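You operate a simulated robot arm through the tools that you are given. There is no shell and no other tool. Be economical: measure what you need, move in short steps, check, and stop when the job is done.

The job below is to be done with a simulated two-armed robot. You get a single attempt, and the scene is never put back.

JOB
Swap the tube in the grey clamp base for tube 29.
Fine: free the knob first, stand the old tube in rack socket 56, turn the knob home on the new tube. Leave the other tubes and the teal base.

Only the result counts: the job must be done as asked and must still hold three seconds after the hand-in. Knocking over, shifting, dropping, spilling or breaking anything else fails it.

ROBOT AND FRAMES
Two 7-joint arms with two-finger grippers on one trunk, hanging from a carriage that runs on a gantry, over the field with the corners [-2.458, 0.699], [-2.458, -0.481], [0.042, -0.481], [0.042, 0.699] (x, y) and turns from -6.196 to 5.812 rad about z. Base frame: it is fixed where the carriage stands at the start and does not move with it; the origin is on the floor, on the carriage's upright axis, x ahead of it, y to its left, z up. Units: m, rad, N and s.
The left shoulder is at the start at [0, 0.236, 1.622], the right one opposite. With the tool pointing down near the work surface each hand reaches from about 0.1 to 0.52 m from the robot's upright axis, wherever it stands, measured 20 degrees to its own side. Places, roughly: grey clamp base [0.9, -0.1, 0.8]; knob of the grey clamp base [0.8, -0.1, 0.8]; knob of the teal clamp base [0.9, 0.1, 0.8]; rack socket 56 [0.9, -0.7, 0.8]; tall steel tube [1, -1, 1]. Payload 3.43 kg a hand.
Tool frame (each hand has its own): the origin (TCP) lies between the finger pads and is the grasp point; the fingertips stand 0.03 m ahead of it; z points along the fingers, y is the line along which they close. Largest opening 0.104 m; the body of the gripper starts 0.057 m behind the TCP.
Orientation is that of the tool frame in the base frame, as [roll, pitch, yaw] about the fixed x, y, z axes, in that order (R = Rz(yaw) Ry(pitch) Rx(roll)). With the fingers straight down and closing along the base's y, the tool's x points along the base's -x, its y along +y and its z along -z.

CONTROLS
- The arms move only by the tool move_arm. It takes "left_motion", "right_motion" or both (then of equal length, played together; a hand with none holds still); each is a list of rows, each a list of 6 numbers: the shift along the tool's x, y, z in units of 50 mm (1.0 is 50 mm), then the turn, a rotation vector about the tool's x, y, z in units of 6 degrees (1.0 is 6 degrees). In form: [[x, y, z, wx, wy, wz], ...]. A call has 1 to 20 rows; each row shifts and turns the commanded pose from where the row before left it, along the tool's axes as they then stand. "left_gripper" and "right_gripper" are, for a hand that has rows, the closure, from 0 (fully open) to 1 (shut), set as the call begins (left out, the last holds). A call with a number of a shift or a turn outside -1 to 1 is refused whole. Rows are played at 5 a second. More than 0.05 m and 0.15 rad between two rows, or a gripper value outside its range, and nothing of the call is played. Where a pose cannot be reached the arm comes as near as it can. A force on the tool above 40 N (or 10 N above the force at the start of the call, whichever is more), or a blocked arm, ends the call early, and 0.2 s more pass. The fingers move at their own pace (about 0.045 m/s each) and stop on an object; they squeeze with about 41 N. The grip force told is the motor's: it shows also when the fingers shut on nothing. Time passes only in rows, and 0.2 s behind the last, so rows that do not move let the fingers close. The reply holds the time, the measured pose of the TCP, the force on the tool along the base axes, the opening and the grip force, in the units named above and with some noise, with the torque about the TCP (base axes, N m) and any sound that the robot's microphone picked up, and new pictures: "pictures" is both (left out), scene, wrist or none (wrist: the cameras of the hands that moved).
- Cameras (640 x 400 px; columns grow to the right, rows downward): "scene" is now at [0.2479, -0.0516, 1.7635]; the picture's right is [-0.64, -0.77, 0.00], its down [-0.62, 0.51, -0.59] and it looks along [0.46, -0.38, -0.81] (base axes); focal length 272 px, centre (320, 200). "left" rides on the left gripper at [0.067, -0.018, -0.09] in its tool frame; the picture's right is [0.25, 0.97, 0.00], its down [-0.73, 0.19, -0.66] and it looks along [-0.64, 0.17, 0.75] (tool axes); focal length 218 px, centre (320, 200). "right" rides on the right gripper at [0.067, 0.018, -0.09] in its tool frame; the picture's right is [-0.25, 0.97, 0.00], its down [-0.73, -0.19, -0.66] and it looks along [-0.64, -0.17, 0.75] (tool axes); focal length 218 px, centre (320, 200). There is no depth. A picture from a camera that has moved, and an enlarged one, comes with that camera's place and axes in the base frame and with its lens. The place of the scene camera against the robot may be out by one fixed shift of up to 0.018 m in any direction.
- move_column(by): slides the trunk up (or, below 0, down) by that many m; the arms and the scene camera ride with it, the base frame stays. It gives what a move gives, with no picture.
- roll_base(legs): drives the robot by 1 to 6 legs, each [ahead, left, turn to the left] in m, m and rad, along the robot's own axes; the way and the turn of a leg run together, so that a leg with both is an arc; at most 1.5 m and 3.142 rad a leg. The arms and the cameras ride along, it lands a little off, and it stops where it bumps. It keeps to its track: a leg is cut to what the track allows. It gives what a move gives, and a new picture of the scene camera.
- pan_tilt(pan, tilt): turns the head with the scene camera to pan (to the left, within 1.501 rad either way) and tilt (down, from -0.506 to 1.204), counted from straight ahead of the robot. It gives what a move gives, and a new picture of the scene camera.
- enlarge(camera, box): a new picture of the part [left, top, right, bottom] of that camera's present view, enlarged. It takes no simulated time.
- job_done(): hands the job in; it is judged then, once.

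Go step by step. Nothing tells you exact positions but the pictures and the camera data: compare them with the known pose of the tool, close in by small moves and look again before you grip or let go. The budget is 120 turns and 260 pictures, counting those below and the enlarged ones. Unless the task says otherwise, let go and move clear before handing in.

The tools are called after ">>>" as name(argument=value, ...) on one line, values as JSON. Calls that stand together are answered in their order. move_arm: Moves the arms, as the interface text tells. Its arguments: {"type":"object","properties":{"left_motion":{"type":"array","items":{"type":"array","items":{"type":"number"}}},"left_gripper":{"type":"number"},"right_motion":{"type":"array","items":{"type":"array","items":{"type":"number"}}},"right_gripper":{"type":"number"},"pictures":{"type":"string","enum":["both","scene","wrist","none"]}},"required":[]} The other tools are called the same way: move_column (by) slides the trunk up or down; roll_base (legs) drives the base; pan_tilt (pan, tilt) turns the head that bears the scene camera; enlarge (camera, box) takes an enlarged picture of a part of a camera's view; job_done () hands the job in.

At the start:

```text
time: 0.0
left_tool_pos: [0.5462, 0.0613, 1.2685]
left_tcp_rot: [3.142, 0.0, -3.14]
left_ft_force: [0.7, -0.3, -0.2]
left_moment: [0.0, 0.01, -0.01]
left_grip_width: 0.104
left_grasp_force: 0.1
right_tool_pos: [0.3891, -0.3753, 1.2626]
right_tcp_rot: [-3.141, -0.002, -3.141]
right_ft_force: [1.2, -0.2, -0.5]
right_moment: [0.0, 0.0, 0.03]
right_grip_width: 0.104
right_grasp_force: 0.0
trunk travel left (down, up): [-0.532, 0.108]
robot x, y, heading: [0.0012, 0.0032, 0.002]
head pan, tilt: [-0.689, 0.935]
```

scene: 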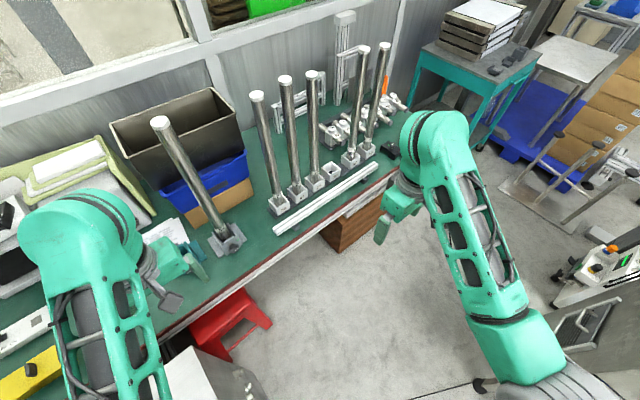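
right: 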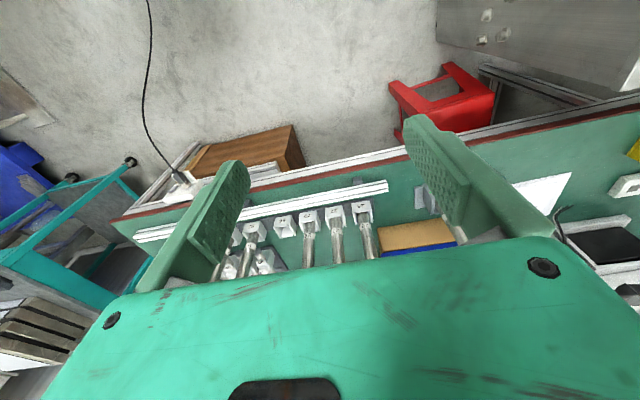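
left: 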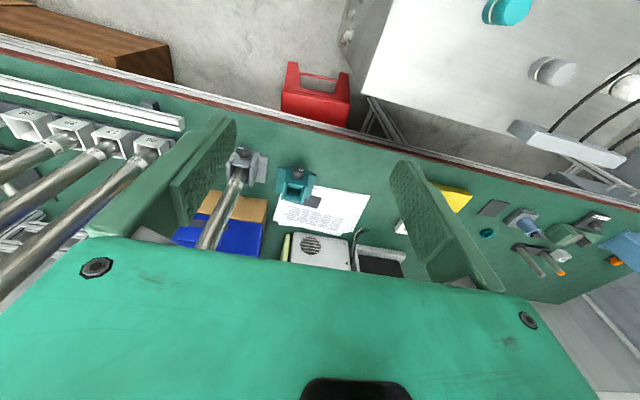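

I see a grey clamp base with a tall tube, a teal base beside it, and a row of rack sockets with tubes. First I look closer at the labels.

>>> enlarge(camera="scene", box=[240, 120, 420, 230])

>>> enlarge(camera="left", box=[0, 80, 340, 260])

>>> enlarge(camera="right", box=[200, 170, 460, 290])

>>> enlarge(camera="scene", box=[130, 190, 270, 320])

```text
3.56 times, centred on (330, 175) of scene
camera zoom: at [0.2479, -0.0516, 1.7635], right [-0.64, -0.77, 0.0], down [-0.62, 0.51, -0.59], along [0.46, -0.38, -0.81], focal length 966 px, centre (284, 289)
```

zoom: 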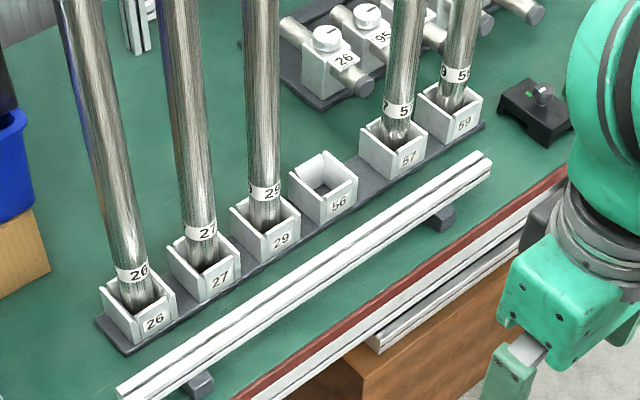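

```text
1.88 times, centred on (170, 170) of left
camera zoom: at [0.4791, 0.044, 1.3593], right [-0.25, 0.97, 0.0], down [0.73, 0.19, 0.66], along [0.64, 0.17, -0.75], focal length 411 px, centre (602, 256)
```

zoom: 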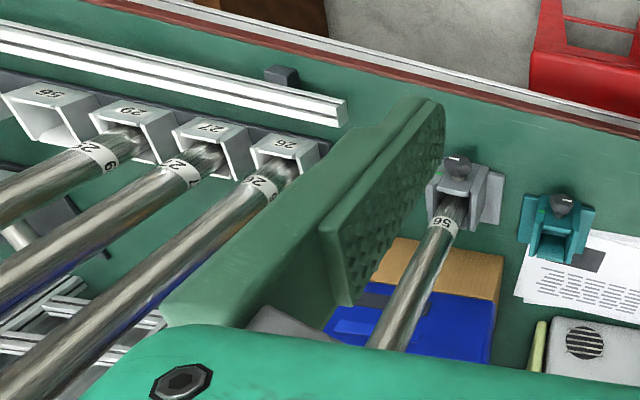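

```text
2.46 times, centred on (330, 230) of right
camera zoom: at [0.3236, -0.3577, 1.354], right [0.25, 0.97, 0.0], down [0.73, -0.19, 0.66], along [0.64, -0.17, -0.75], focal length 537 px, centre (295, 126)
```

zoom: 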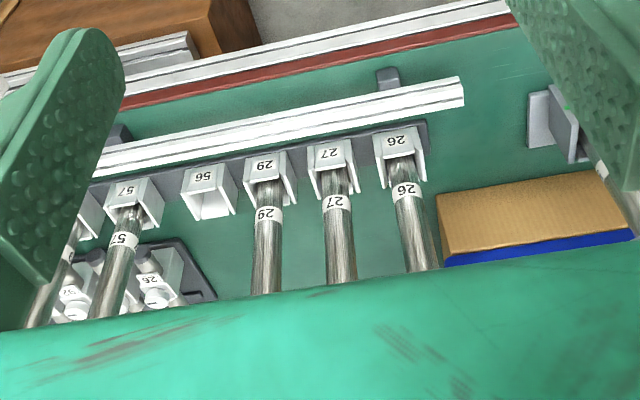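

```text
3.08 times, centred on (200, 255) of scene
camera zoom: at [0.2479, -0.0516, 1.7635], right [-0.64, -0.77, 0.0], down [-0.62, 0.51, -0.59], along [0.46, -0.38, -0.81], focal length 836 px, centre (689, 31)
```

zoom: 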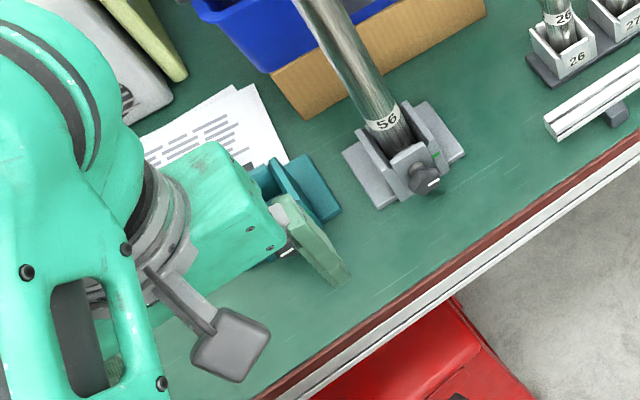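

Tubes are about 0.55 m tall, rack spacing 0.1 m at x≈0.89; socket 56 is empty and the grey base holds tube 56. I zoom in on the knob next.

>>> enlarge(camera="scene", box=[200, 215, 256, 265])

>>> enlarge(camera="left", box=[210, 130, 330, 210])

>>> pan_tilt(pan=0.0, tilt=0.9)

```text
8.00 times, centred on (228, 240) of scene
camera zoom: at [0.2479, -0.0516, 1.7635], right [-0.64, -0.77, 0.0], down [-0.62, 0.51, -0.59], along [0.46, -0.38, -0.81], focal length 2174 px, centre (1056, -120)
```

zoom: 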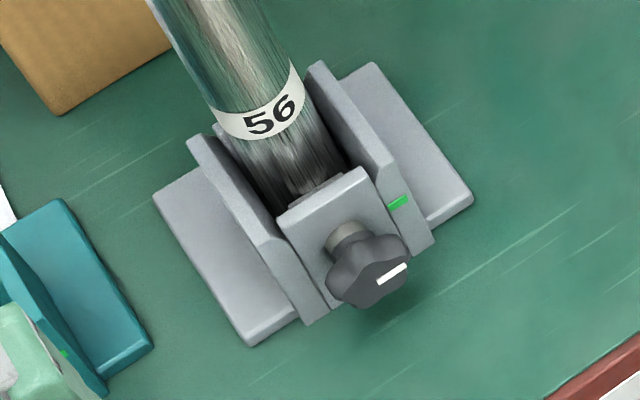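

```text
5.00 times, centred on (270, 170) of left
camera zoom: at [0.4791, 0.044, 1.3593], right [-0.25, 0.97, 0.0], down [0.73, 0.19, 0.66], along [0.64, 0.17, -0.75], focal length 1091 px, centre (570, 350)
```

zoom: 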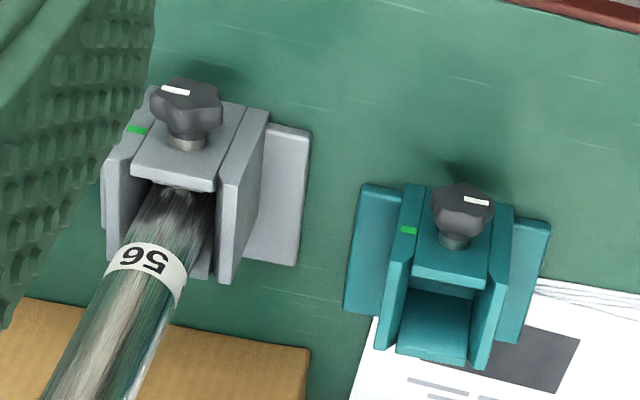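

```text
time: 1.1
left_tool_pos: [0.5464, 0.0616, 1.2683]
left_tcp_rot: [-3.139, 0.002, -3.14]
left_ft_force: [-0.2, 0.2, -0.5]
left_moment: [0.02, -0.01, 0.02]
left_grip_width: 0.1041
left_grasp_force: 0.1
right_tool_pos: [0.3903, -0.3763, 1.2633]
right_tcp_rot: [3.141, -0.001, -3.141]
right_ft_force: [-0.1, -0.1, 0.1]
right_moment: [0.06, -0.02, 0.0]
right_grip_width: 0.104
right_grasp_force: 0.0
trunk travel left (down, up): [-0.532, 0.108]
robot x, y, heading: [0.0011, 0.0013, -0.003]
head pan, tilt: [0.0, 0.901]
camera scene: at [0.2667, -0.0049, 1.7661], right [0.0, -1.0, 0.0], down [-0.78, 0.0, -0.62], along [0.62, 0.0, -0.78], focal length 272 px, centre (320, 200)
```

scene: 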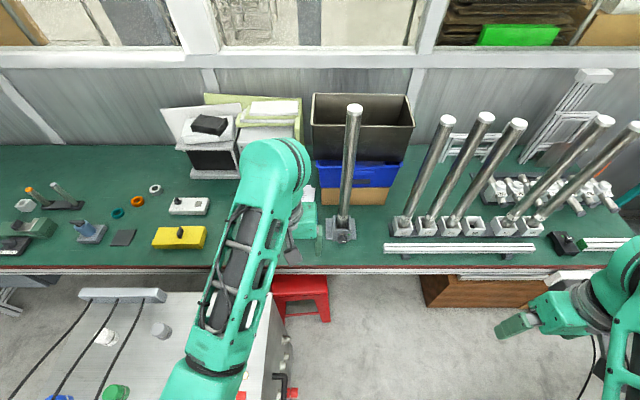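

The knob faces the robot (axis along x), its white line pointing at the green mark on the right (home). I'll use the left hand with the robot turned right so that the left shoulder comes nearer the bench.

>>> roll_base(legs=[[0.0, 0.0, -0.8]])

>>> move_arm(left_motion=[[0, 0, 0, 0, 0, 1], [0, 0, 0, 0, 0, 1], [0, 0, 0, 0, 0, 1], [0, 0, 0, 0, 0, 1], [0, 0, 0, 0, 0, 1], [0, 0, 0, 0, 0, 1], [0, 0, 0, 0, 0, 1], [0, 0, 0, 0, 0, 1], [0, 0, 0, 0, 0, 1], [0, 0, 0, 0, 0, 1]], pictures="scene")

```text
time: 3.6
left_tool_pos: [0.4203, -0.3559, 1.2683]
left_tcp_rot: [-3.14, -0.001, 2.328]
left_ft_force: [-0.2, 0.3, -0.8]
left_moment: [0.0, 0.0, 0.01]
left_grip_width: 0.1039
left_grasp_force: 0.1
right_tool_pos: [-0.0058, -0.5417, 1.2628]
right_tcp_rot: [-3.141, -0.001, 2.328]
right_ft_force: [0.3, -1.0, 0.3]
right_moment: [0.03, 0.0, -0.01]
right_grip_width: 0.104
right_grasp_force: 0.0
trunk travel left (down, up): [-0.532, 0.108]
robot x, y, heading: [0.0037, 0.001, -0.81]
head pan, tilt: [0.0, 0.901]
camera scene: at [0.1804, -0.205, 1.7662], right [-0.73, -0.69, 0.0], down [-0.54, 0.57, -0.62], along [0.43, -0.45, -0.78], focal length 272 px, centre (320, 200)
```

scene: 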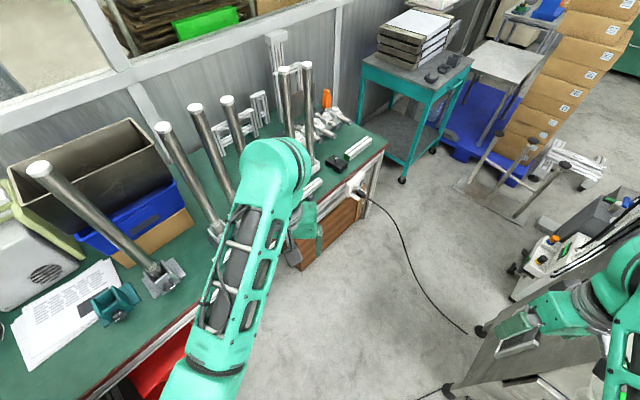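

```text
time: 5.8
left_tool_pos: [0.4201, -0.3542, 1.268]
left_tcp_rot: [-3.141, 0.0, 1.28]
left_ft_force: [0.3, 1.0, 0.6]
left_moment: [-0.03, 0.02, -0.01]
left_grip_width: 0.1037
left_grasp_force: 0.1
right_tool_pos: [-0.0055, -0.5426, 1.2624]
right_tcp_rot: [-3.141, 0.001, 2.327]
right_ft_force: [-0.6, 0.1, 0.4]
right_moment: [0.02, 0.01, 0.03]
right_grip_width: 0.1042
right_grasp_force: 0.0
trunk travel left (down, up): [-0.532, 0.108]
robot x, y, heading: [-0.0006, 0.003, -0.815]
head pan, tilt: [0.0, 0.901]
camera scene: at [0.1804, -0.205, 1.7662], right [-0.73, -0.69, 0.0], down [-0.54, 0.57, -0.62], along [0.43, -0.45, -0.78], focal length 272 px, centre (320, 200)
```

scene: 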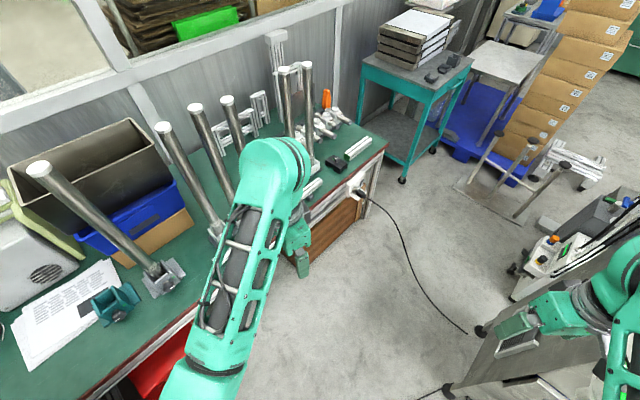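

The wrist turns freely this way; I continue until the camera side faces the bench, then tip the hand forward.

>>> move_arm(left_motion=[[0, 0, 0, 0, 0, 1], [0, 0, 0, 0, 0, 1], [0, 0, 0, 0, 0, 1], [0, 0, 0, 0, 0, 1], [0, 0, 0, 0, 0, 1], [0, 0, 0, 0, 0, 1], [0, 0, 0, 0, 0, 1], [0, 0, 0, 0, 0, 1], [0, 0, 0, 0, 0, 1], [0, 0, 0, 0, 0, 1], [0, 0, 0, 0, 0, 1], [0, 0, 0, 0, 0, 1], [0, 0, 0, 0, 0, 0.22]], pictures="none")

>>> move_arm(left_motion=[[0, 0, 0, 0, 1, 0], [0, 0, 0, 0, 1, 0], [0, 0, 0, 0, 1, 0], [0, 0, 0, 0, 1, 0], [0, 0, 0, 0, 1, 0], [0, 0, 0, 0, 1, 0], [0, 0, 0, 0, 1, 0], [0, 0, 0, 0, 1, 0], [0, 0, 0, 0, 1, 0], [0, 0, 0, 0, 1, 0], [0, 0, 0, 0, 1, 0], [0, 0, 0, 0, 1, 0]])

```text
time: 8.6
left_tool_pos: [0.4202, -0.3559, 1.2682]
left_tcp_rot: [3.141, -0.002, 0.0]
left_ft_force: [-0.1, -0.2, -0.9]
left_moment: [-0.01, -0.06, -0.01]
left_grip_width: 0.104
left_grasp_force: 0.1
right_tool_pos: [-0.0064, -0.5416, 1.2632]
right_tcp_rot: [-3.141, 0.001, 2.328]
right_ft_force: [-0.7, -0.3, 0.0]
right_moment: [0.03, -0.02, 0.03]
right_grip_width: 0.1042
right_grasp_force: 0.1
trunk travel left (down, up): [-0.532, 0.108]
robot x, y, heading: [-0.0012, 0.0007, -0.813]
head pan, tilt: [0.0, 0.901]
```

```text
time: 11.2
left_tool_pos: [0.4192, -0.3544, 1.2684]
left_tcp_rot: [3.138, -1.257, 0.005]
left_ft_force: [0.0, 0.1, -0.5]
left_moment: [0.01, -0.02, 0.0]
left_grip_width: 0.104
left_grasp_force: 0.0
right_tool_pos: [-0.0055, -0.5414, 1.2627]
right_tcp_rot: [3.141, -0.001, 2.329]
right_ft_force: [-0.6, 0.0, 0.1]
right_moment: [0.02, -0.02, 0.05]
right_grip_width: 0.1039
right_grasp_force: 0.0
trunk travel left (down, up): [-0.532, 0.108]
robot x, y, heading: [-0.0001, 0.0021, -0.816]
head pan, tilt: [0.0, 0.901]
camera scene: at [0.1804, -0.205, 1.7662], right [-0.73, -0.69, 0.0], down [-0.54, 0.57, -0.62], along [0.43, -0.45, -0.78], focal length 272 px, centre (320, 200)
camera left: at [0.3553, -0.337, 1.361], right [0.08, -0.97, 0.24], down [-0.85, -0.19, -0.49], along [0.52, -0.17, -0.84], focal length 218 px, centre (320, 200)
```

scene: 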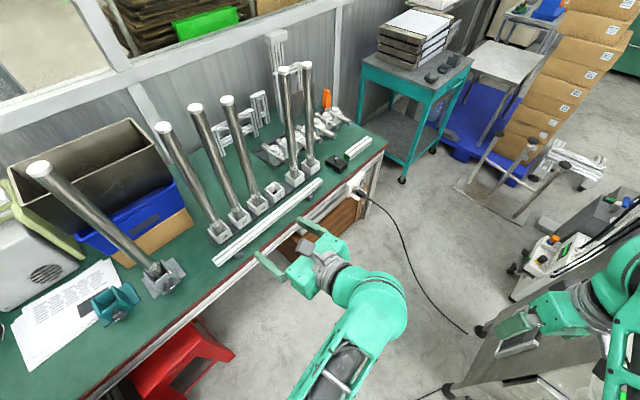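
left: 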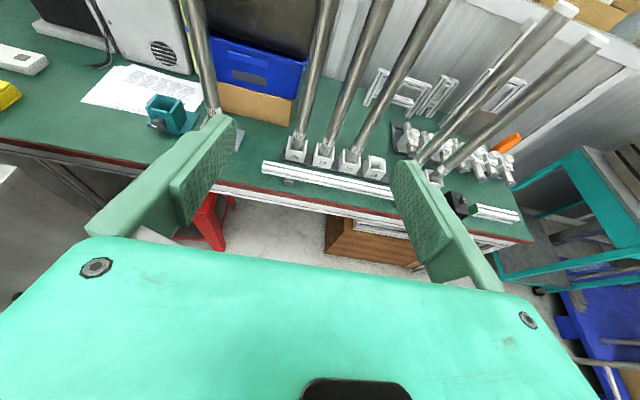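

Orientation works. Now I level the hand fully and bring it in front of the grey clamp at height, then lower the trunk.

>>> move_arm(left_motion=[[0, -0.8, 0, 0, 1, 0], [0, -0.8, 0, 0, 1, 0], [0, -0.8, 0, 0, 1, 0], [0, -0.9, 0.5, 0, 0, 0], [0, -0.9, 0.5, 0, 0, 0], [0, -0.9, 0.5, 0, 0, 0], [0, 0, 0.5, 0, 0, 0]], pictures="none")

>>> move_column(by=-0.25)

>>> pan_tilt(pan=0.8, tilt=0.8)

>>> enlarge(camera="left", box=[0, 0, 640, 400])

```text
refused: row 4 steps farther than a row can; nothing moved
```

```text
time: 13.8
left_tool_pos: [0.42, -0.3541, 1.0186]
left_tcp_rot: [3.136, -1.257, 0.002]
left_ft_force: [0.0, 0.5, -0.2]
left_moment: [-0.02, -0.01, 0.01]
left_grip_width: 0.1039
left_grasp_force: 0.0
right_tool_pos: [-0.0059, -0.5404, 1.0136]
right_tcp_rot: [3.141, 0.0, 2.328]
right_ft_force: [0.4, -0.3, 0.0]
right_moment: [0.02, 0.01, 0.01]
right_grip_width: 0.1041
right_grasp_force: 0.1
trunk travel left (down, up): [-0.282, 0.358]
robot x, y, heading: [-0.0001, 0.0026, -0.812]
head pan, tilt: [0.0, 0.901]
```

```text
time: 14.9
left_tool_pos: [0.4205, -0.3544, 1.0175]
left_tcp_rot: [3.139, -1.257, 0.004]
left_ft_force: [-0.2, 0.0, 0.4]
left_moment: [0.03, 0.02, 0.01]
left_grip_width: 0.104
left_grasp_force: 0.1
right_tool_pos: [-0.0065, -0.5418, 1.0132]
right_tcp_rot: [3.141, 0.001, 2.328]
right_ft_force: [0.1, -0.3, -0.6]
right_moment: [0.02, -0.01, -0.02]
right_grip_width: 0.1036
right_grasp_force: 0.0
trunk travel left (down, up): [-0.282, 0.358]
robot x, y, heading: [0.0015, 0.0008, -0.807]
head pan, tilt: [0.799, 0.799]
camera scene: at [0.2092, -0.1514, 1.5241], right [-0.02, -1.0, 0.0], down [-0.72, 0.01, -0.7], along [0.7, -0.01, -0.72], focal length 272 px, centre (320, 200)
```

scene: 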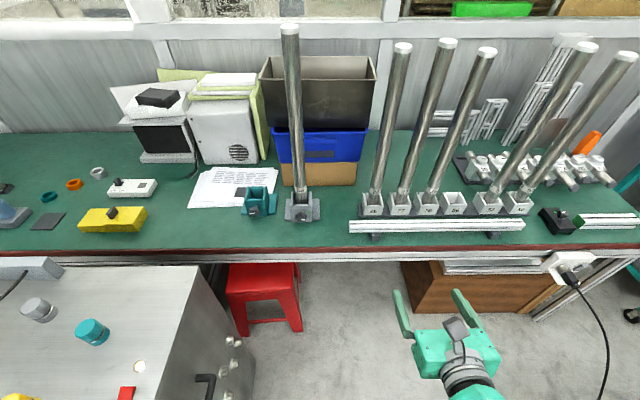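

```text
1.00 times, centred on (320, 200) of left (not enlarged: the box is as wide or as high as the picture)
camera zoom: at [0.3556, -0.337, 1.1108], right [0.08, -0.97, 0.24], down [-0.85, -0.19, -0.49], along [0.52, -0.17, -0.84], focal length 218 px, centre (320, 200)
```

zoom: 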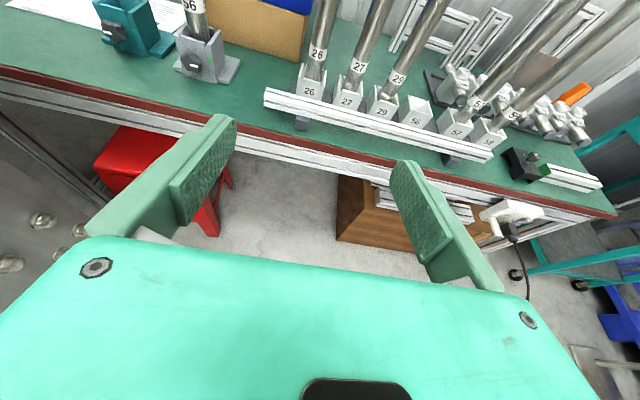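

The trunk went down while the arm move was refused (step too long). I zoom both cameras on the clamp to triangulate, then redo the move with shorter steps.

>>> enlarge(camera="left", box=[80, 0, 260, 110])

>>> enlarge(camera="scene", box=[230, 170, 340, 240])

>>> enlarge(camera="scene", box=[350, 150, 550, 250])

>>> enlarge(camera="left", box=[270, 40, 530, 160])

```text
3.56 times, centred on (170, 55) of left
camera zoom: at [0.3556, -0.337, 1.1108], right [0.08, -0.97, 0.24], down [-0.85, -0.19, -0.49], along [0.52, -0.17, -0.84], focal length 776 px, centre (853, 716)
```

zoom: 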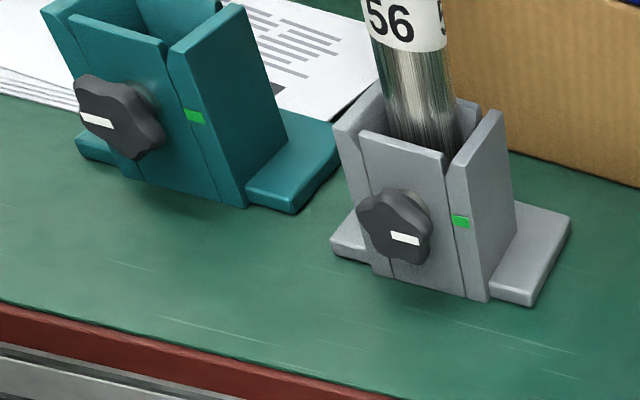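

```text
5.71 times, centred on (285, 205) of scene
camera zoom: at [0.2092, -0.1514, 1.5241], right [-0.02, -1.0, 0.0], down [-0.72, 0.01, -0.7], along [0.7, -0.01, -0.72], focal length 1553 px, centre (520, 171)
```

zoom: 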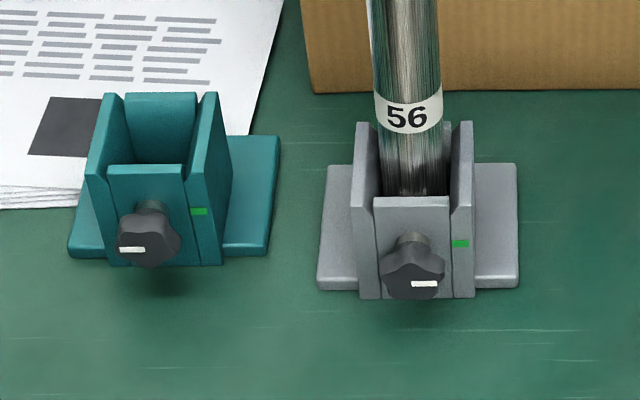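

```text
3.20 times, centred on (450, 200) of scene
camera zoom: at [0.2092, -0.1514, 1.5241], right [-0.02, -1.0, 0.0], down [-0.72, 0.01, -0.7], along [0.7, -0.01, -0.72], focal length 870 px, centre (-96, 200)
```

zoom: 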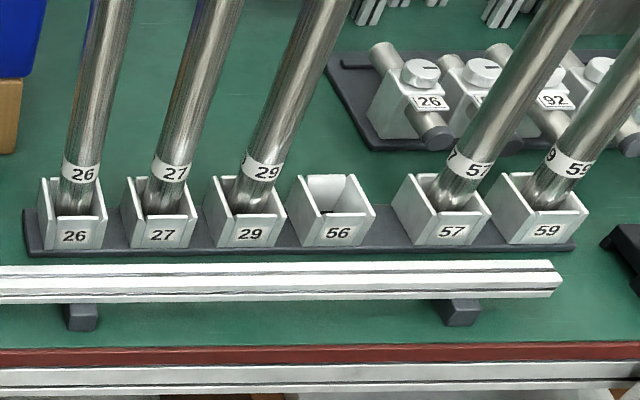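

```text
2.46 times, centred on (400, 100) of left
camera zoom: at [0.3556, -0.337, 1.1108], right [0.08, -0.97, 0.24], down [-0.85, -0.19, -0.49], along [0.52, -0.17, -0.84], focal length 537 px, centre (123, 446)
```

zoom: 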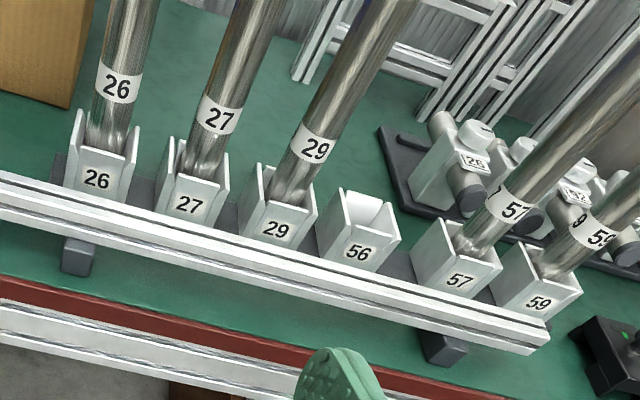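

Knob face centre is about [0.819, -0.096, 0.801]. I bring the levelled left hand in front of it, a bit high and back.

>>> move_arm(left_motion=[[0, -0.8, 0, 0, 1, 0], [0, -0.8, 0, 0, 1, 0], [0, -0.8, 0, 0, 1, 0], [-0.33, -0.394, 0.69, 0, 0, 0], [-0.33, -0.394, 0.69, 0, 0, 0], [-0.33, -0.394, 0.69, 0, 0, 0], [-0.33, -0.394, 0.69, 0, 0, 0], [-0.33, -0.394, 0.69, 0, 0, 0], [-0.33, -0.394, 0.69, 0, 0, 0], [-0.33, -0.394, 0.69, 0, 0, 0]])

```text
time: 17.3
left_tool_pos: [0.6974, -0.1637, 0.9847]
left_tcp_rot: [0.814, -1.448, 2.307]
left_ft_force: [-0.2, -0.8, -2.6]
left_moment: [0.0, -0.26, 0.01]
left_grip_width: 0.1039
left_grasp_force: 0.0
right_tool_pos: [0.0066, -0.5782, 1.039]
right_tcp_rot: [-3.136, 0.031, 2.311]
right_ft_force: [0.6, -1.0, 2.1]
right_moment: [0.08, 0.07, 0.03]
right_grip_width: 0.1039
right_grasp_force: 0.0
trunk travel left (down, up): [-0.282, 0.358]
robot x, y, heading: [0.0009, -0.0034, -0.826]
head pan, tilt: [0.799, 0.799]
stopped in row 10 (left hand): the arm was blocked; the commanded pose is now the measured one
camera scene: at [0.2195, -0.1784, 1.5436], right [-0.03, -1.0, 0.02], down [-0.7, 0.0, -0.71], along [0.71, -0.04, -0.7], focal length 272 px, centre (320, 200)
camera left: at [0.603, -0.1378, 1.0425], right [-0.04, -0.94, 0.34], down [-0.6, -0.25, -0.76], along [0.8, -0.24, -0.55], focal length 218 px, centre (320, 200)
```

scene: 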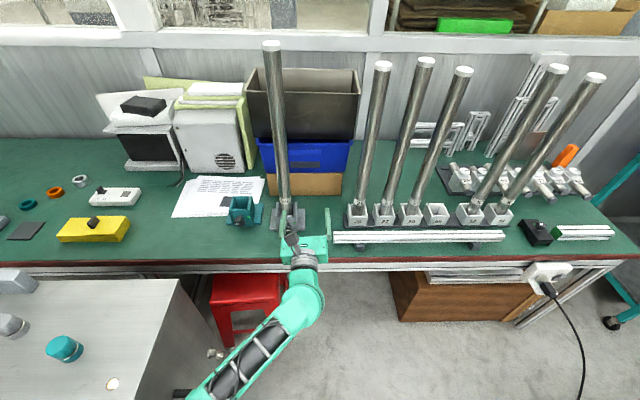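
left: 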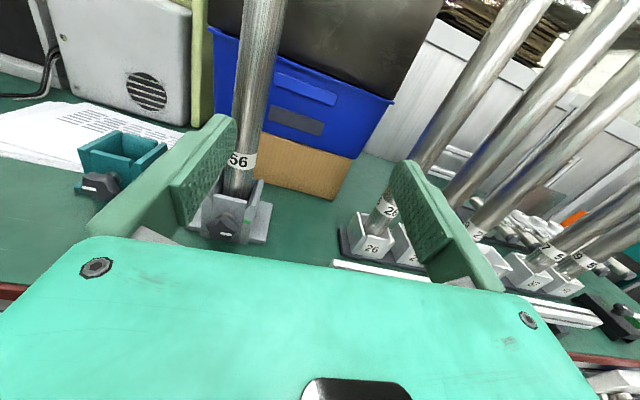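

The upper arm met the machine at the left and tilted the robot a little; I back off the way I came at once.

>>> move_arm(left_motion=[[0.33, 0.394, -0.69, 0, 0, 0], [0.33, 0.394, -0.69, 0, 0, 0], [0.33, 0.394, -0.69, 0, 0, 0], [0.33, 0.394, -0.69, 0, 0, 0], [0, 0.5, -0.5, 0, 0, 0], [0, 0.5, -0.5, 0, 0, 0]])

```text
time: 18.7
left_tool_pos: [0.4809, -0.2407, 1.0232]
left_tcp_rot: [0.879, -1.493, 2.258]
left_ft_force: [-0.4, -0.3, 0.1]
left_moment: [0.01, 0.01, 0.04]
left_grip_width: 0.1042
left_grasp_force: 0.0
right_tool_pos: [-0.0043, -0.5434, 1.0264]
right_tcp_rot: [3.138, 0.006, 2.323]
right_ft_force: [0.3, 0.1, -0.5]
right_moment: [0.02, 0.0, 0.03]
right_grip_width: 0.104
right_grasp_force: 0.1
trunk travel left (down, up): [-0.282, 0.358]
robot x, y, heading: [-0.0024, -0.0015, -0.821]
head pan, tilt: [0.799, 0.799]
camera scene: at [0.2109, -0.1538, 1.5373], right [-0.02, -1.0, 0.0], down [-0.71, 0.01, -0.7], along [0.7, -0.01, -0.71], focal length 272 px, centre (320, 200)
camera left: at [0.3882, -0.2192, 1.0859], right [-0.02, -0.95, 0.31], down [-0.62, -0.23, -0.75], along [0.78, -0.21, -0.59], focal length 218 px, centre (320, 200)
```

scene: 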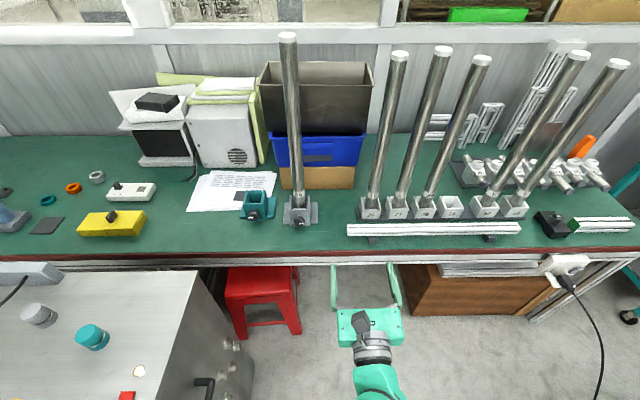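
left: 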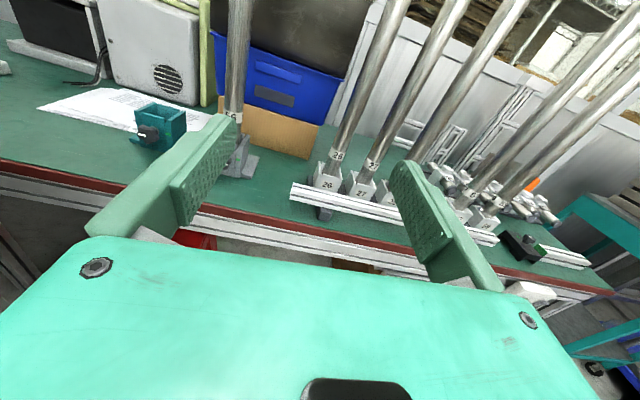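

I raise the trunk clear of the machine, shift the robot to the right and turn it partly back.

>>> move_column(by=0.2)

>>> roll_base(legs=[[0.22, -0.205, 0.0], [0.0, 0.0, 0.42]])

>>> pan_tilt(pan=1.2, tilt=0.9)

```text
time: 20.9
left_tool_pos: [0.4755, -0.2389, 1.2002]
left_tcp_rot: [0.77, -1.513, 2.363]
left_ft_force: [-0.4, 0.9, 0.9]
left_moment: [0.03, 0.0, 0.02]
left_grip_width: 0.104
left_grasp_force: 0.1
right_tool_pos: [-0.0093, -0.5419, 1.2135]
right_tcp_rot: [3.141, -0.001, 2.319]
right_ft_force: [-0.8, 0.2, 1.1]
right_moment: [0.04, -0.01, -0.03]
right_grip_width: 0.1039
right_grasp_force: 0.0
trunk travel left (down, up): [-0.482, 0.158]
robot x, y, heading: [-0.0008, -0.0033, -0.82]
head pan, tilt: [0.799, 0.799]
```

```text
time: 24.2
left_tool_pos: [0.5383, -0.3187, 1.2008]
left_tcp_rot: [0.771, -1.512, 2.793]
left_ft_force: [-0.6, -0.7, -0.5]
left_moment: [0.01, 0.02, 0.02]
left_grip_width: 0.1041
left_grasp_force: 0.1
right_tool_pos: [0.2248, -0.7973, 1.213]
right_tcp_rot: [-3.141, -0.002, 2.752]
right_ft_force: [0.2, 0.7, 0.7]
right_moment: [0.02, 0.01, 0.02]
right_grip_width: 0.1041
right_grasp_force: 0.1
trunk travel left (down, up): [-0.482, 0.158]
robot x, y, heading: [0.007, -0.303, -0.391]
head pan, tilt: [0.799, 0.799]
camera scene: at [0.257, -0.3511, 1.7241], right [0.4, -0.92, 0.0], down [-0.66, -0.29, -0.7], along [0.64, 0.28, -0.72], focal length 272 px, centre (320, 200)
```

scene: 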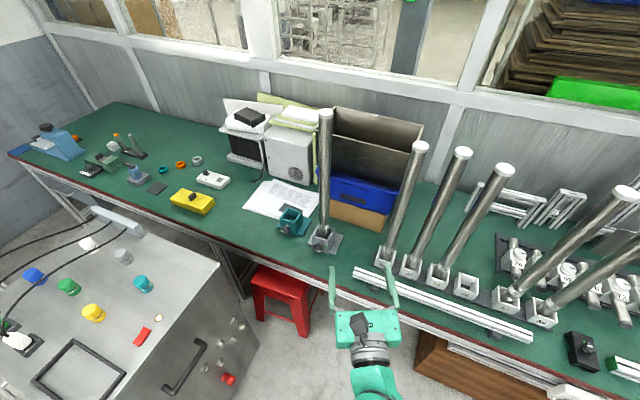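

```text
time: 25.1
left_tool_pos: [0.538, -0.3198, 1.1999]
left_tcp_rot: [0.774, -1.511, 2.791]
left_ft_force: [-0.7, -0.1, -0.4]
left_moment: [0.01, 0.02, 0.02]
left_grip_width: 0.1037
left_grasp_force: 0.0
right_tool_pos: [0.2236, -0.7976, 1.2133]
right_tcp_rot: [3.141, 0.001, 2.752]
right_ft_force: [-0.2, 0.4, 0.1]
right_moment: [0.01, -0.01, -0.01]
right_grip_width: 0.1039
right_grasp_force: 0.0
trunk travel left (down, up): [-0.482, 0.158]
robot x, y, heading: [0.0098, -0.3021, -0.389]
head pan, tilt: [1.201, 0.901]
camera scene: at [0.2351, -0.3286, 1.7162], right [0.72, -0.69, 0.0], down [-0.54, -0.57, -0.62], along [0.43, 0.45, -0.78], focal length 272 px, centre (320, 200)
```

scene: 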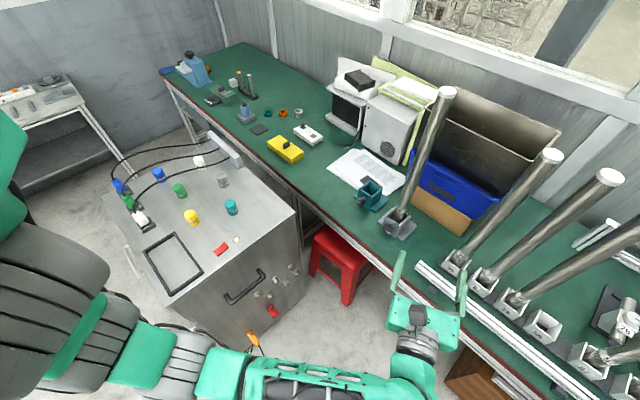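

The elbow is now well clear of the machine. I lower the trunk and square the hand towards the bench.

>>> move_column(by=-0.3)

>>> move_arm(left_motion=[[0, 0, 0, -1, -0.11, 0.1], [0, 0, 0, -1, -0.11, 0.1], [0, 0, 0, -1, -0.11, 0.1], [0, 0, 0, -1, -0.11, 0.1], [0, -0.75, 0.3, 0, 0, 0], [0, -0.75, 0.3, 0, 0, 0], [0, -0.75, 0.3, 0, 0, 0], [0, -0.75, 0.3, 0, 0, 0], [0, -0.75, 0.3, 0, 0, 0], [0, -0.75, 0.3, 0, 0, 0]])

```text
time: 28.1
left_tool_pos: [0.5389, -0.3198, 0.8998]
left_tcp_rot: [0.773, -1.512, 2.79]
left_ft_force: [-1.0, -0.7, -0.3]
left_moment: [-0.03, 0.03, 0.0]
left_grip_width: 0.1042
left_grasp_force: 0.1
right_tool_pos: [0.2223, -0.7986, 0.9136]
right_tcp_rot: [-3.142, 0.0, 2.751]
right_ft_force: [0.3, -0.5, -1.3]
right_moment: [0.02, -0.01, -0.03]
right_grip_width: 0.1039
right_grasp_force: 0.1
trunk travel left (down, up): [-0.182, 0.458]
robot x, y, heading: [0.0058, -0.3059, -0.39]
head pan, tilt: [1.201, 0.901]
```

```text
time: 30.2
left_tool_pos: [0.6293, -0.0916, 0.9036]
left_tcp_rot: [-1.403, -1.558, -1.735]
left_ft_force: [0.1, 0.0, 0.1]
left_moment: [0.0, 0.0, -0.01]
left_grip_width: 0.1041
left_grasp_force: 0.1
right_tool_pos: [0.2242, -0.7974, 0.9137]
right_tcp_rot: [3.14, -0.001, 2.751]
right_ft_force: [0.2, -0.5, 0.4]
right_moment: [-0.02, 0.03, 0.0]
right_grip_width: 0.104
right_grasp_force: 0.0
trunk travel left (down, up): [-0.182, 0.458]
robot x, y, heading: [0.0063, -0.3061, -0.389]
head pan, tilt: [1.201, 0.901]
camera scene: at [0.2351, -0.3281, 1.4161], right [0.72, -0.69, 0.0], down [-0.54, -0.57, -0.62], along [0.43, 0.45, -0.78], focal length 272 px, centre (320, 200)
camera left: at [0.5395, -0.0751, 0.9712], right [0.0, -0.97, 0.24], down [-0.65, -0.18, -0.73], along [0.76, -0.15, -0.64], focal length 218 px, centre (320, 200)
```

scene: 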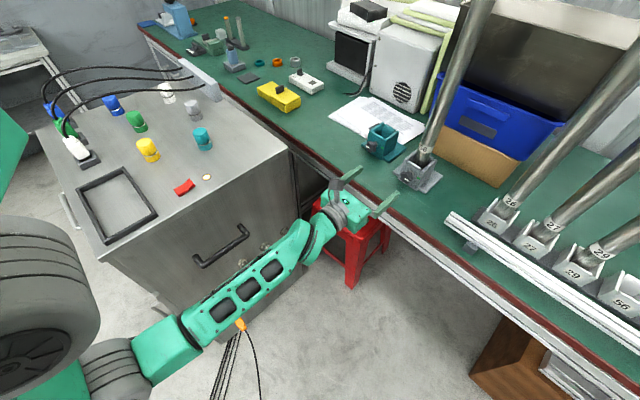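
left: 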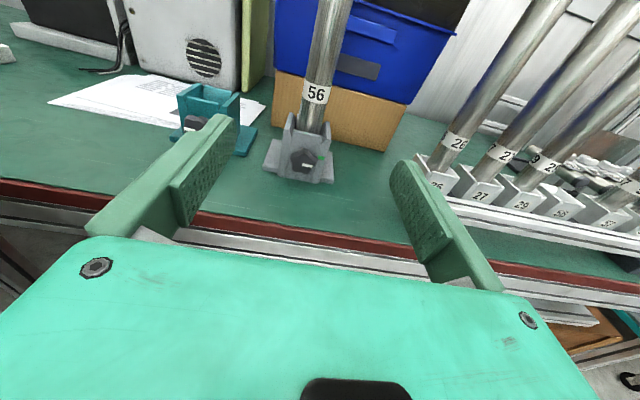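

The hand is square in front of the clamp. I zoom in on the knob from the wrist camera.

>>> enlarge(camera="left", box=[250, 70, 360, 200])

>>> enlarge(camera="scene", box=[360, 120, 470, 210])

```text
3.08 times, centred on (305, 135) of left
camera zoom: at [0.5395, -0.0751, 0.9712], right [0.0, -0.97, 0.24], down [-0.65, -0.18, -0.73], along [0.76, -0.15, -0.64], focal length 672 px, centre (366, 400)
```

zoom: 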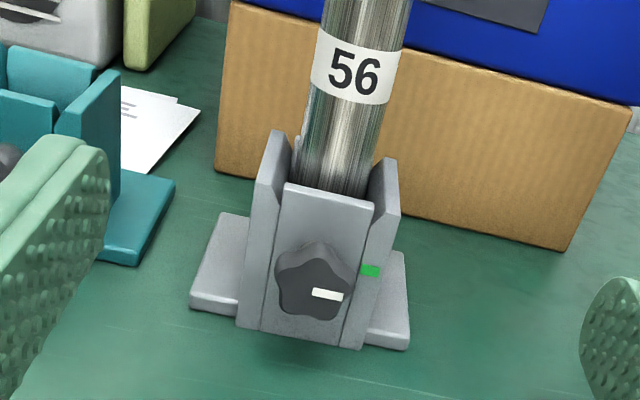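

```text
4.44 times, centred on (415, 165) of scene
camera zoom: at [0.2351, -0.3281, 1.4161], right [0.72, -0.69, 0.0], down [-0.54, -0.57, -0.62], along [0.43, 0.45, -0.78], focal length 1208 px, centre (-102, 356)
```

zoom: 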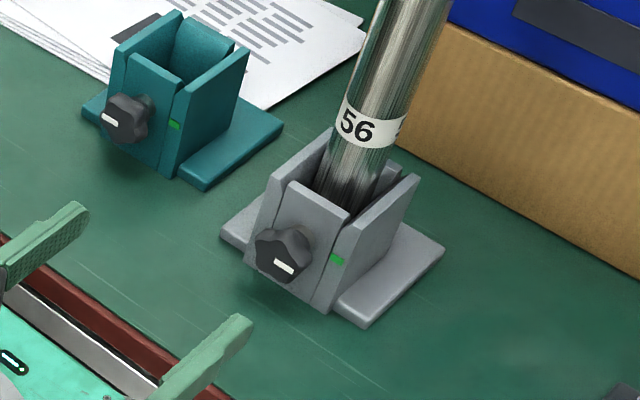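

Knob face is near [0.825, -0.092, 0.797], table top ~0.742 with its edge at x≈0.75. I move down level with the knob and closer.

>>> move_arm(left_motion=[[-0.7, 0, 0.3, 0, 0, 0], [-0.7, 0, 0.4, 0, 0, 0], [-0.7, 0, 0.4, 0, 0, 0], [0, 0, 0.6, 0, -0.1, 0], [0, 0, 0.5, 0, 0, 0]], pictures="wrist")

>>> enlarge(camera="left", box=[240, 60, 400, 180])

>>> enlarge(camera="scene", box=[320, 120, 470, 240])

```text
time: 31.4
left_tool_pos: [0.7419, -0.094, 0.8072]
left_tcp_rot: [-1.979, -1.559, -1.157]
left_ft_force: [0.5, 0.3, -0.7]
left_moment: [0.02, 0.03, -0.02]
left_grip_width: 0.1039
left_grasp_force: 0.1
left hand out of reach, approached as far as the arm can: row 3
right_tool_pos: [0.2271, -0.7972, 0.9136]
right_tcp_rot: [3.139, 0.002, 2.753]
right_ft_force: [-0.4, -0.4, 0.2]
right_moment: [-0.02, 0.04, 0.04]
right_grip_width: 0.104
right_grasp_force: 0.1
trunk travel left (down, up): [-0.182, 0.458]
robot x, y, heading: [0.0048, -0.3011, -0.39]
head pan, tilt: [1.201, 0.901]
camera left: at [0.6521, -0.0763, 0.8766], right [0.0, -0.97, 0.24], down [-0.66, -0.19, -0.73], along [0.75, -0.16, -0.64], focal length 218 px, centre (320, 200)
```

left: 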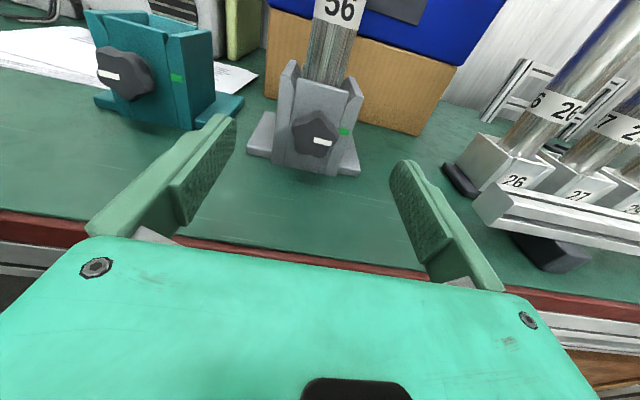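

```text
3.33 times, centred on (320, 120) of left
camera zoom: at [0.6521, -0.0763, 0.8766], right [0.0, -0.97, 0.24], down [-0.66, -0.19, -0.73], along [0.75, -0.16, -0.64], focal length 728 px, centre (320, 467)
```

zoom: 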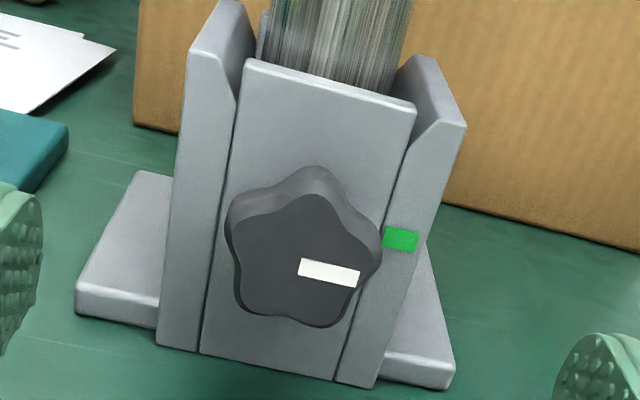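

```text
3.33 times, centred on (395, 180) of scene
camera zoom: at [0.2373, -0.3283, 1.4168], right [0.72, -0.69, 0.0], down [-0.54, -0.57, -0.62], along [0.43, 0.45, -0.78], focal length 906 px, centre (70, 267)
```

zoom: 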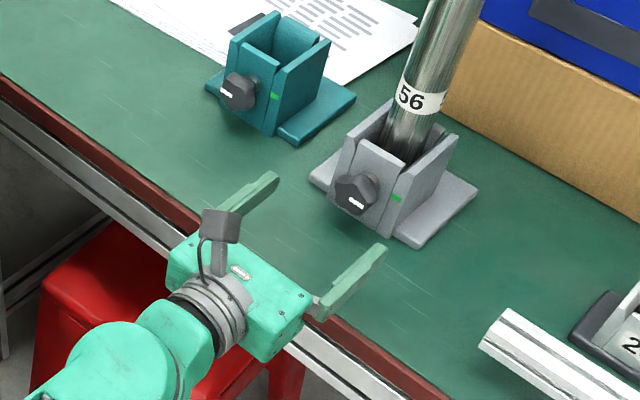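

The reach was at its limit, so I lift the hand and lower the trunk by the same amount to give the arm more room.

>>> move_arm(left_motion=[[0.8, 0, 0, 0, 0, 0], [0.8, 0, 0, 0, 0, 0], [0.8, 0, 0, 0, 0, 0]], pictures="none")

>>> move_column(by=-0.12)

```text
time: 31.8
left_tool_pos: [0.7156, -0.0913, 0.7545]
left_tcp_rot: [-3.132, -1.462, -0.005]
left_ft_force: [0.9, 0.7, 4.3]
left_moment: [-0.05, 0.38, -0.06]
left_grip_width: 0.1041
left_grasp_force: 0.1
right_tool_pos: [0.2237, -0.7976, 0.9121]
right_tcp_rot: [-3.142, -0.002, 2.752]
right_ft_force: [0.0, -0.8, 0.1]
right_moment: [0.01, -0.03, -0.02]
right_grip_width: 0.1039
right_grasp_force: 0.0
trunk travel left (down, up): [-0.182, 0.458]
robot x, y, heading: [0.0061, -0.3044, -0.391]
head pan, tilt: [1.201, 0.901]
stopped in row 1 (left hand): the force on the tool passed its limit at 88 N (the readings are from after the stop); the commanded pose is now the measured one
```

```text
time: 32.2
left_tool_pos: [0.7192, -0.0942, 0.7551]
left_tcp_rot: [-3.136, -1.474, -0.006]
left_ft_force: [0.3, 0.4, -0.2]
left_moment: [0.0, 0.01, 0.01]
left_grip_width: 0.104
left_grasp_force: 0.0
right_tool_pos: [0.2233, -0.7982, 0.9053]
right_tcp_rot: [-3.141, 0.002, 2.752]
right_ft_force: [0.3, -0.6, -0.2]
right_moment: [-0.04, -0.02, 0.01]
right_grip_width: 0.1041
right_grasp_force: 0.2
trunk travel left (down, up): [-0.175, 0.465]
robot x, y, heading: [0.0081, -0.3014, -0.388]
head pan, tilt: [1.201, 0.901]
stopped: the force on the tool passed its limit at 47 N (the readings are from after the stop); the commanded pose is now the measured one
```

The hand dipped onto the table edge unexpectedly while near its limit. I look before anything else.

>>> pan_tilt(pan=1.1, tilt=0.85)

>>> enlarge(camera="left", box=[0, 0, 639, 399])

>>> enlarge(camera="scene", box=[200, 120, 480, 300])

```text
time: 32.9
left_tool_pos: [0.7184, -0.0932, 0.7553]
left_tcp_rot: [-3.139, -1.475, -0.004]
left_ft_force: [0.5, -1.2, -0.3]
left_moment: [0.03, 0.02, 0.01]
left_grip_width: 0.1041
left_grasp_force: 0.1
right_tool_pos: [0.2244, -0.7985, 0.9061]
right_tcp_rot: [3.142, 0.0, 2.752]
right_ft_force: [0.6, 0.9, 0.0]
right_moment: [-0.01, 0.02, 0.02]
right_grip_width: 0.1038
right_grasp_force: 0.0
trunk travel left (down, up): [-0.175, 0.465]
robot x, y, heading: [0.0083, -0.302, -0.386]
head pan, tilt: [1.1, 0.85]
camera scene: at [0.2419, -0.3324, 1.4126], right [0.65, -0.76, 0.0], down [-0.57, -0.49, -0.66], along [0.5, 0.43, -0.75], focal length 272 px, centre (320, 200)
```

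scene: 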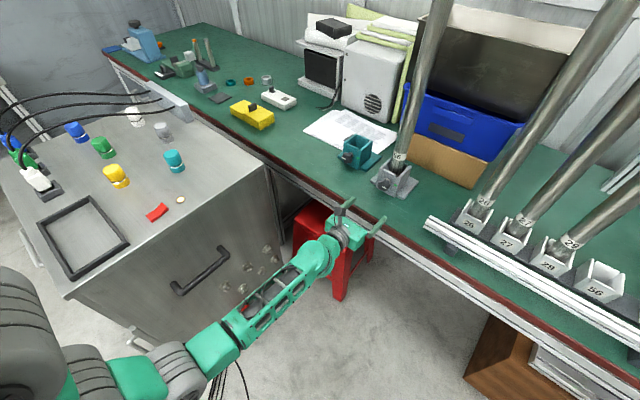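

```text
1.00 times, centred on (320, 200) of left (not enlarged: the box is as wide or as high as the picture)
camera zoom: at [0.636, -0.0764, 0.832], right [0.02, -0.97, 0.25], down [-0.72, -0.19, -0.66], along [0.69, -0.17, -0.71], focal length 219 px, centre (320, 200)
```

zoom: 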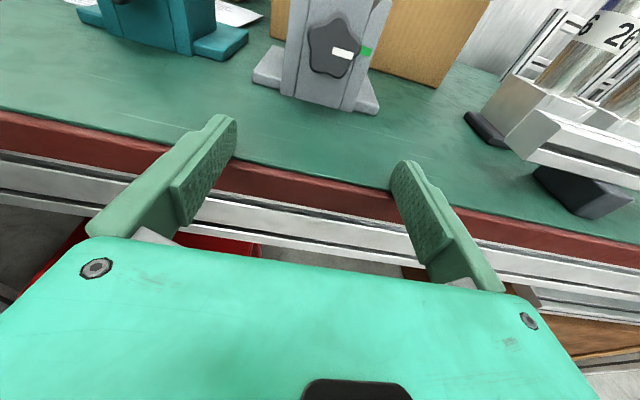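

```text
2.22 times, centred on (340, 210) of scene
camera zoom: at [0.2419, -0.3324, 1.4126], right [0.65, -0.76, 0.0], down [-0.57, -0.49, -0.66], along [0.5, 0.43, -0.75], focal length 604 px, centre (276, 178)
```

zoom: 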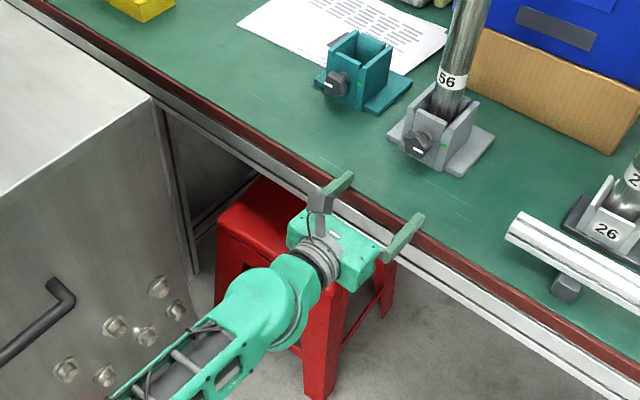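

Nothing has moved on the bench. I raise the trunk to free the fingers, draw the hand back and up, then lower the trunk for more room.

>>> move_column(by=0.06)

>>> move_arm(left_motion=[[0.1, 0, -0.6, 0, 0, 0], [0.1, 0, -0.6, 0, 0, 0], [0.1, 0, -0.6, 0, 0.5, 0], [0.5, 0, -0.6, 0, 0.4, 0], [0.7, 0, 0, 0, 0, 0], [0.7, 0, 0, 0, 0, 0]], pictures="none")

```text
time: 33.9
left_tool_pos: [0.719, -0.0927, 0.816]
left_tcp_rot: [-3.139, -1.473, -0.006]
left_ft_force: [0.7, 0.8, -0.6]
left_moment: [-0.01, 0.03, 0.0]
left_grip_width: 0.1037
left_grasp_force: 0.0
right_tool_pos: [0.2235, -0.7977, 0.967]
right_tcp_rot: [3.141, 0.0, 2.752]
right_ft_force: [-0.8, 0.8, -0.8]
right_moment: [-0.03, -0.01, 0.06]
right_grip_width: 0.1043
right_grasp_force: 0.0
trunk travel left (down, up): [-0.235, 0.405]
robot x, y, heading: [0.0051, -0.3029, -0.389]
head pan, tilt: [1.1, 0.85]
```

```text
time: 35.3
left_tool_pos: [0.6002, -0.0952, 0.939]
left_tcp_rot: [-0.252, -1.566, -2.889]
left_ft_force: [4.6, -0.5, 15.7]
left_moment: [0.0, 1.26, 0.04]
left_grip_width: 0.1038
left_grasp_force: 0.1
right_tool_pos: [0.2218, -0.7977, 0.9661]
right_tcp_rot: [-3.141, -0.001, 2.75]
right_ft_force: [0.1, -0.5, -0.9]
right_moment: [0.02, -0.11, 0.01]
right_grip_width: 0.1041
right_grasp_force: 0.1
trunk travel left (down, up): [-0.235, 0.405]
robot x, y, heading: [0.0055, -0.304, -0.396]
head pan, tilt: [1.1, 0.85]
```

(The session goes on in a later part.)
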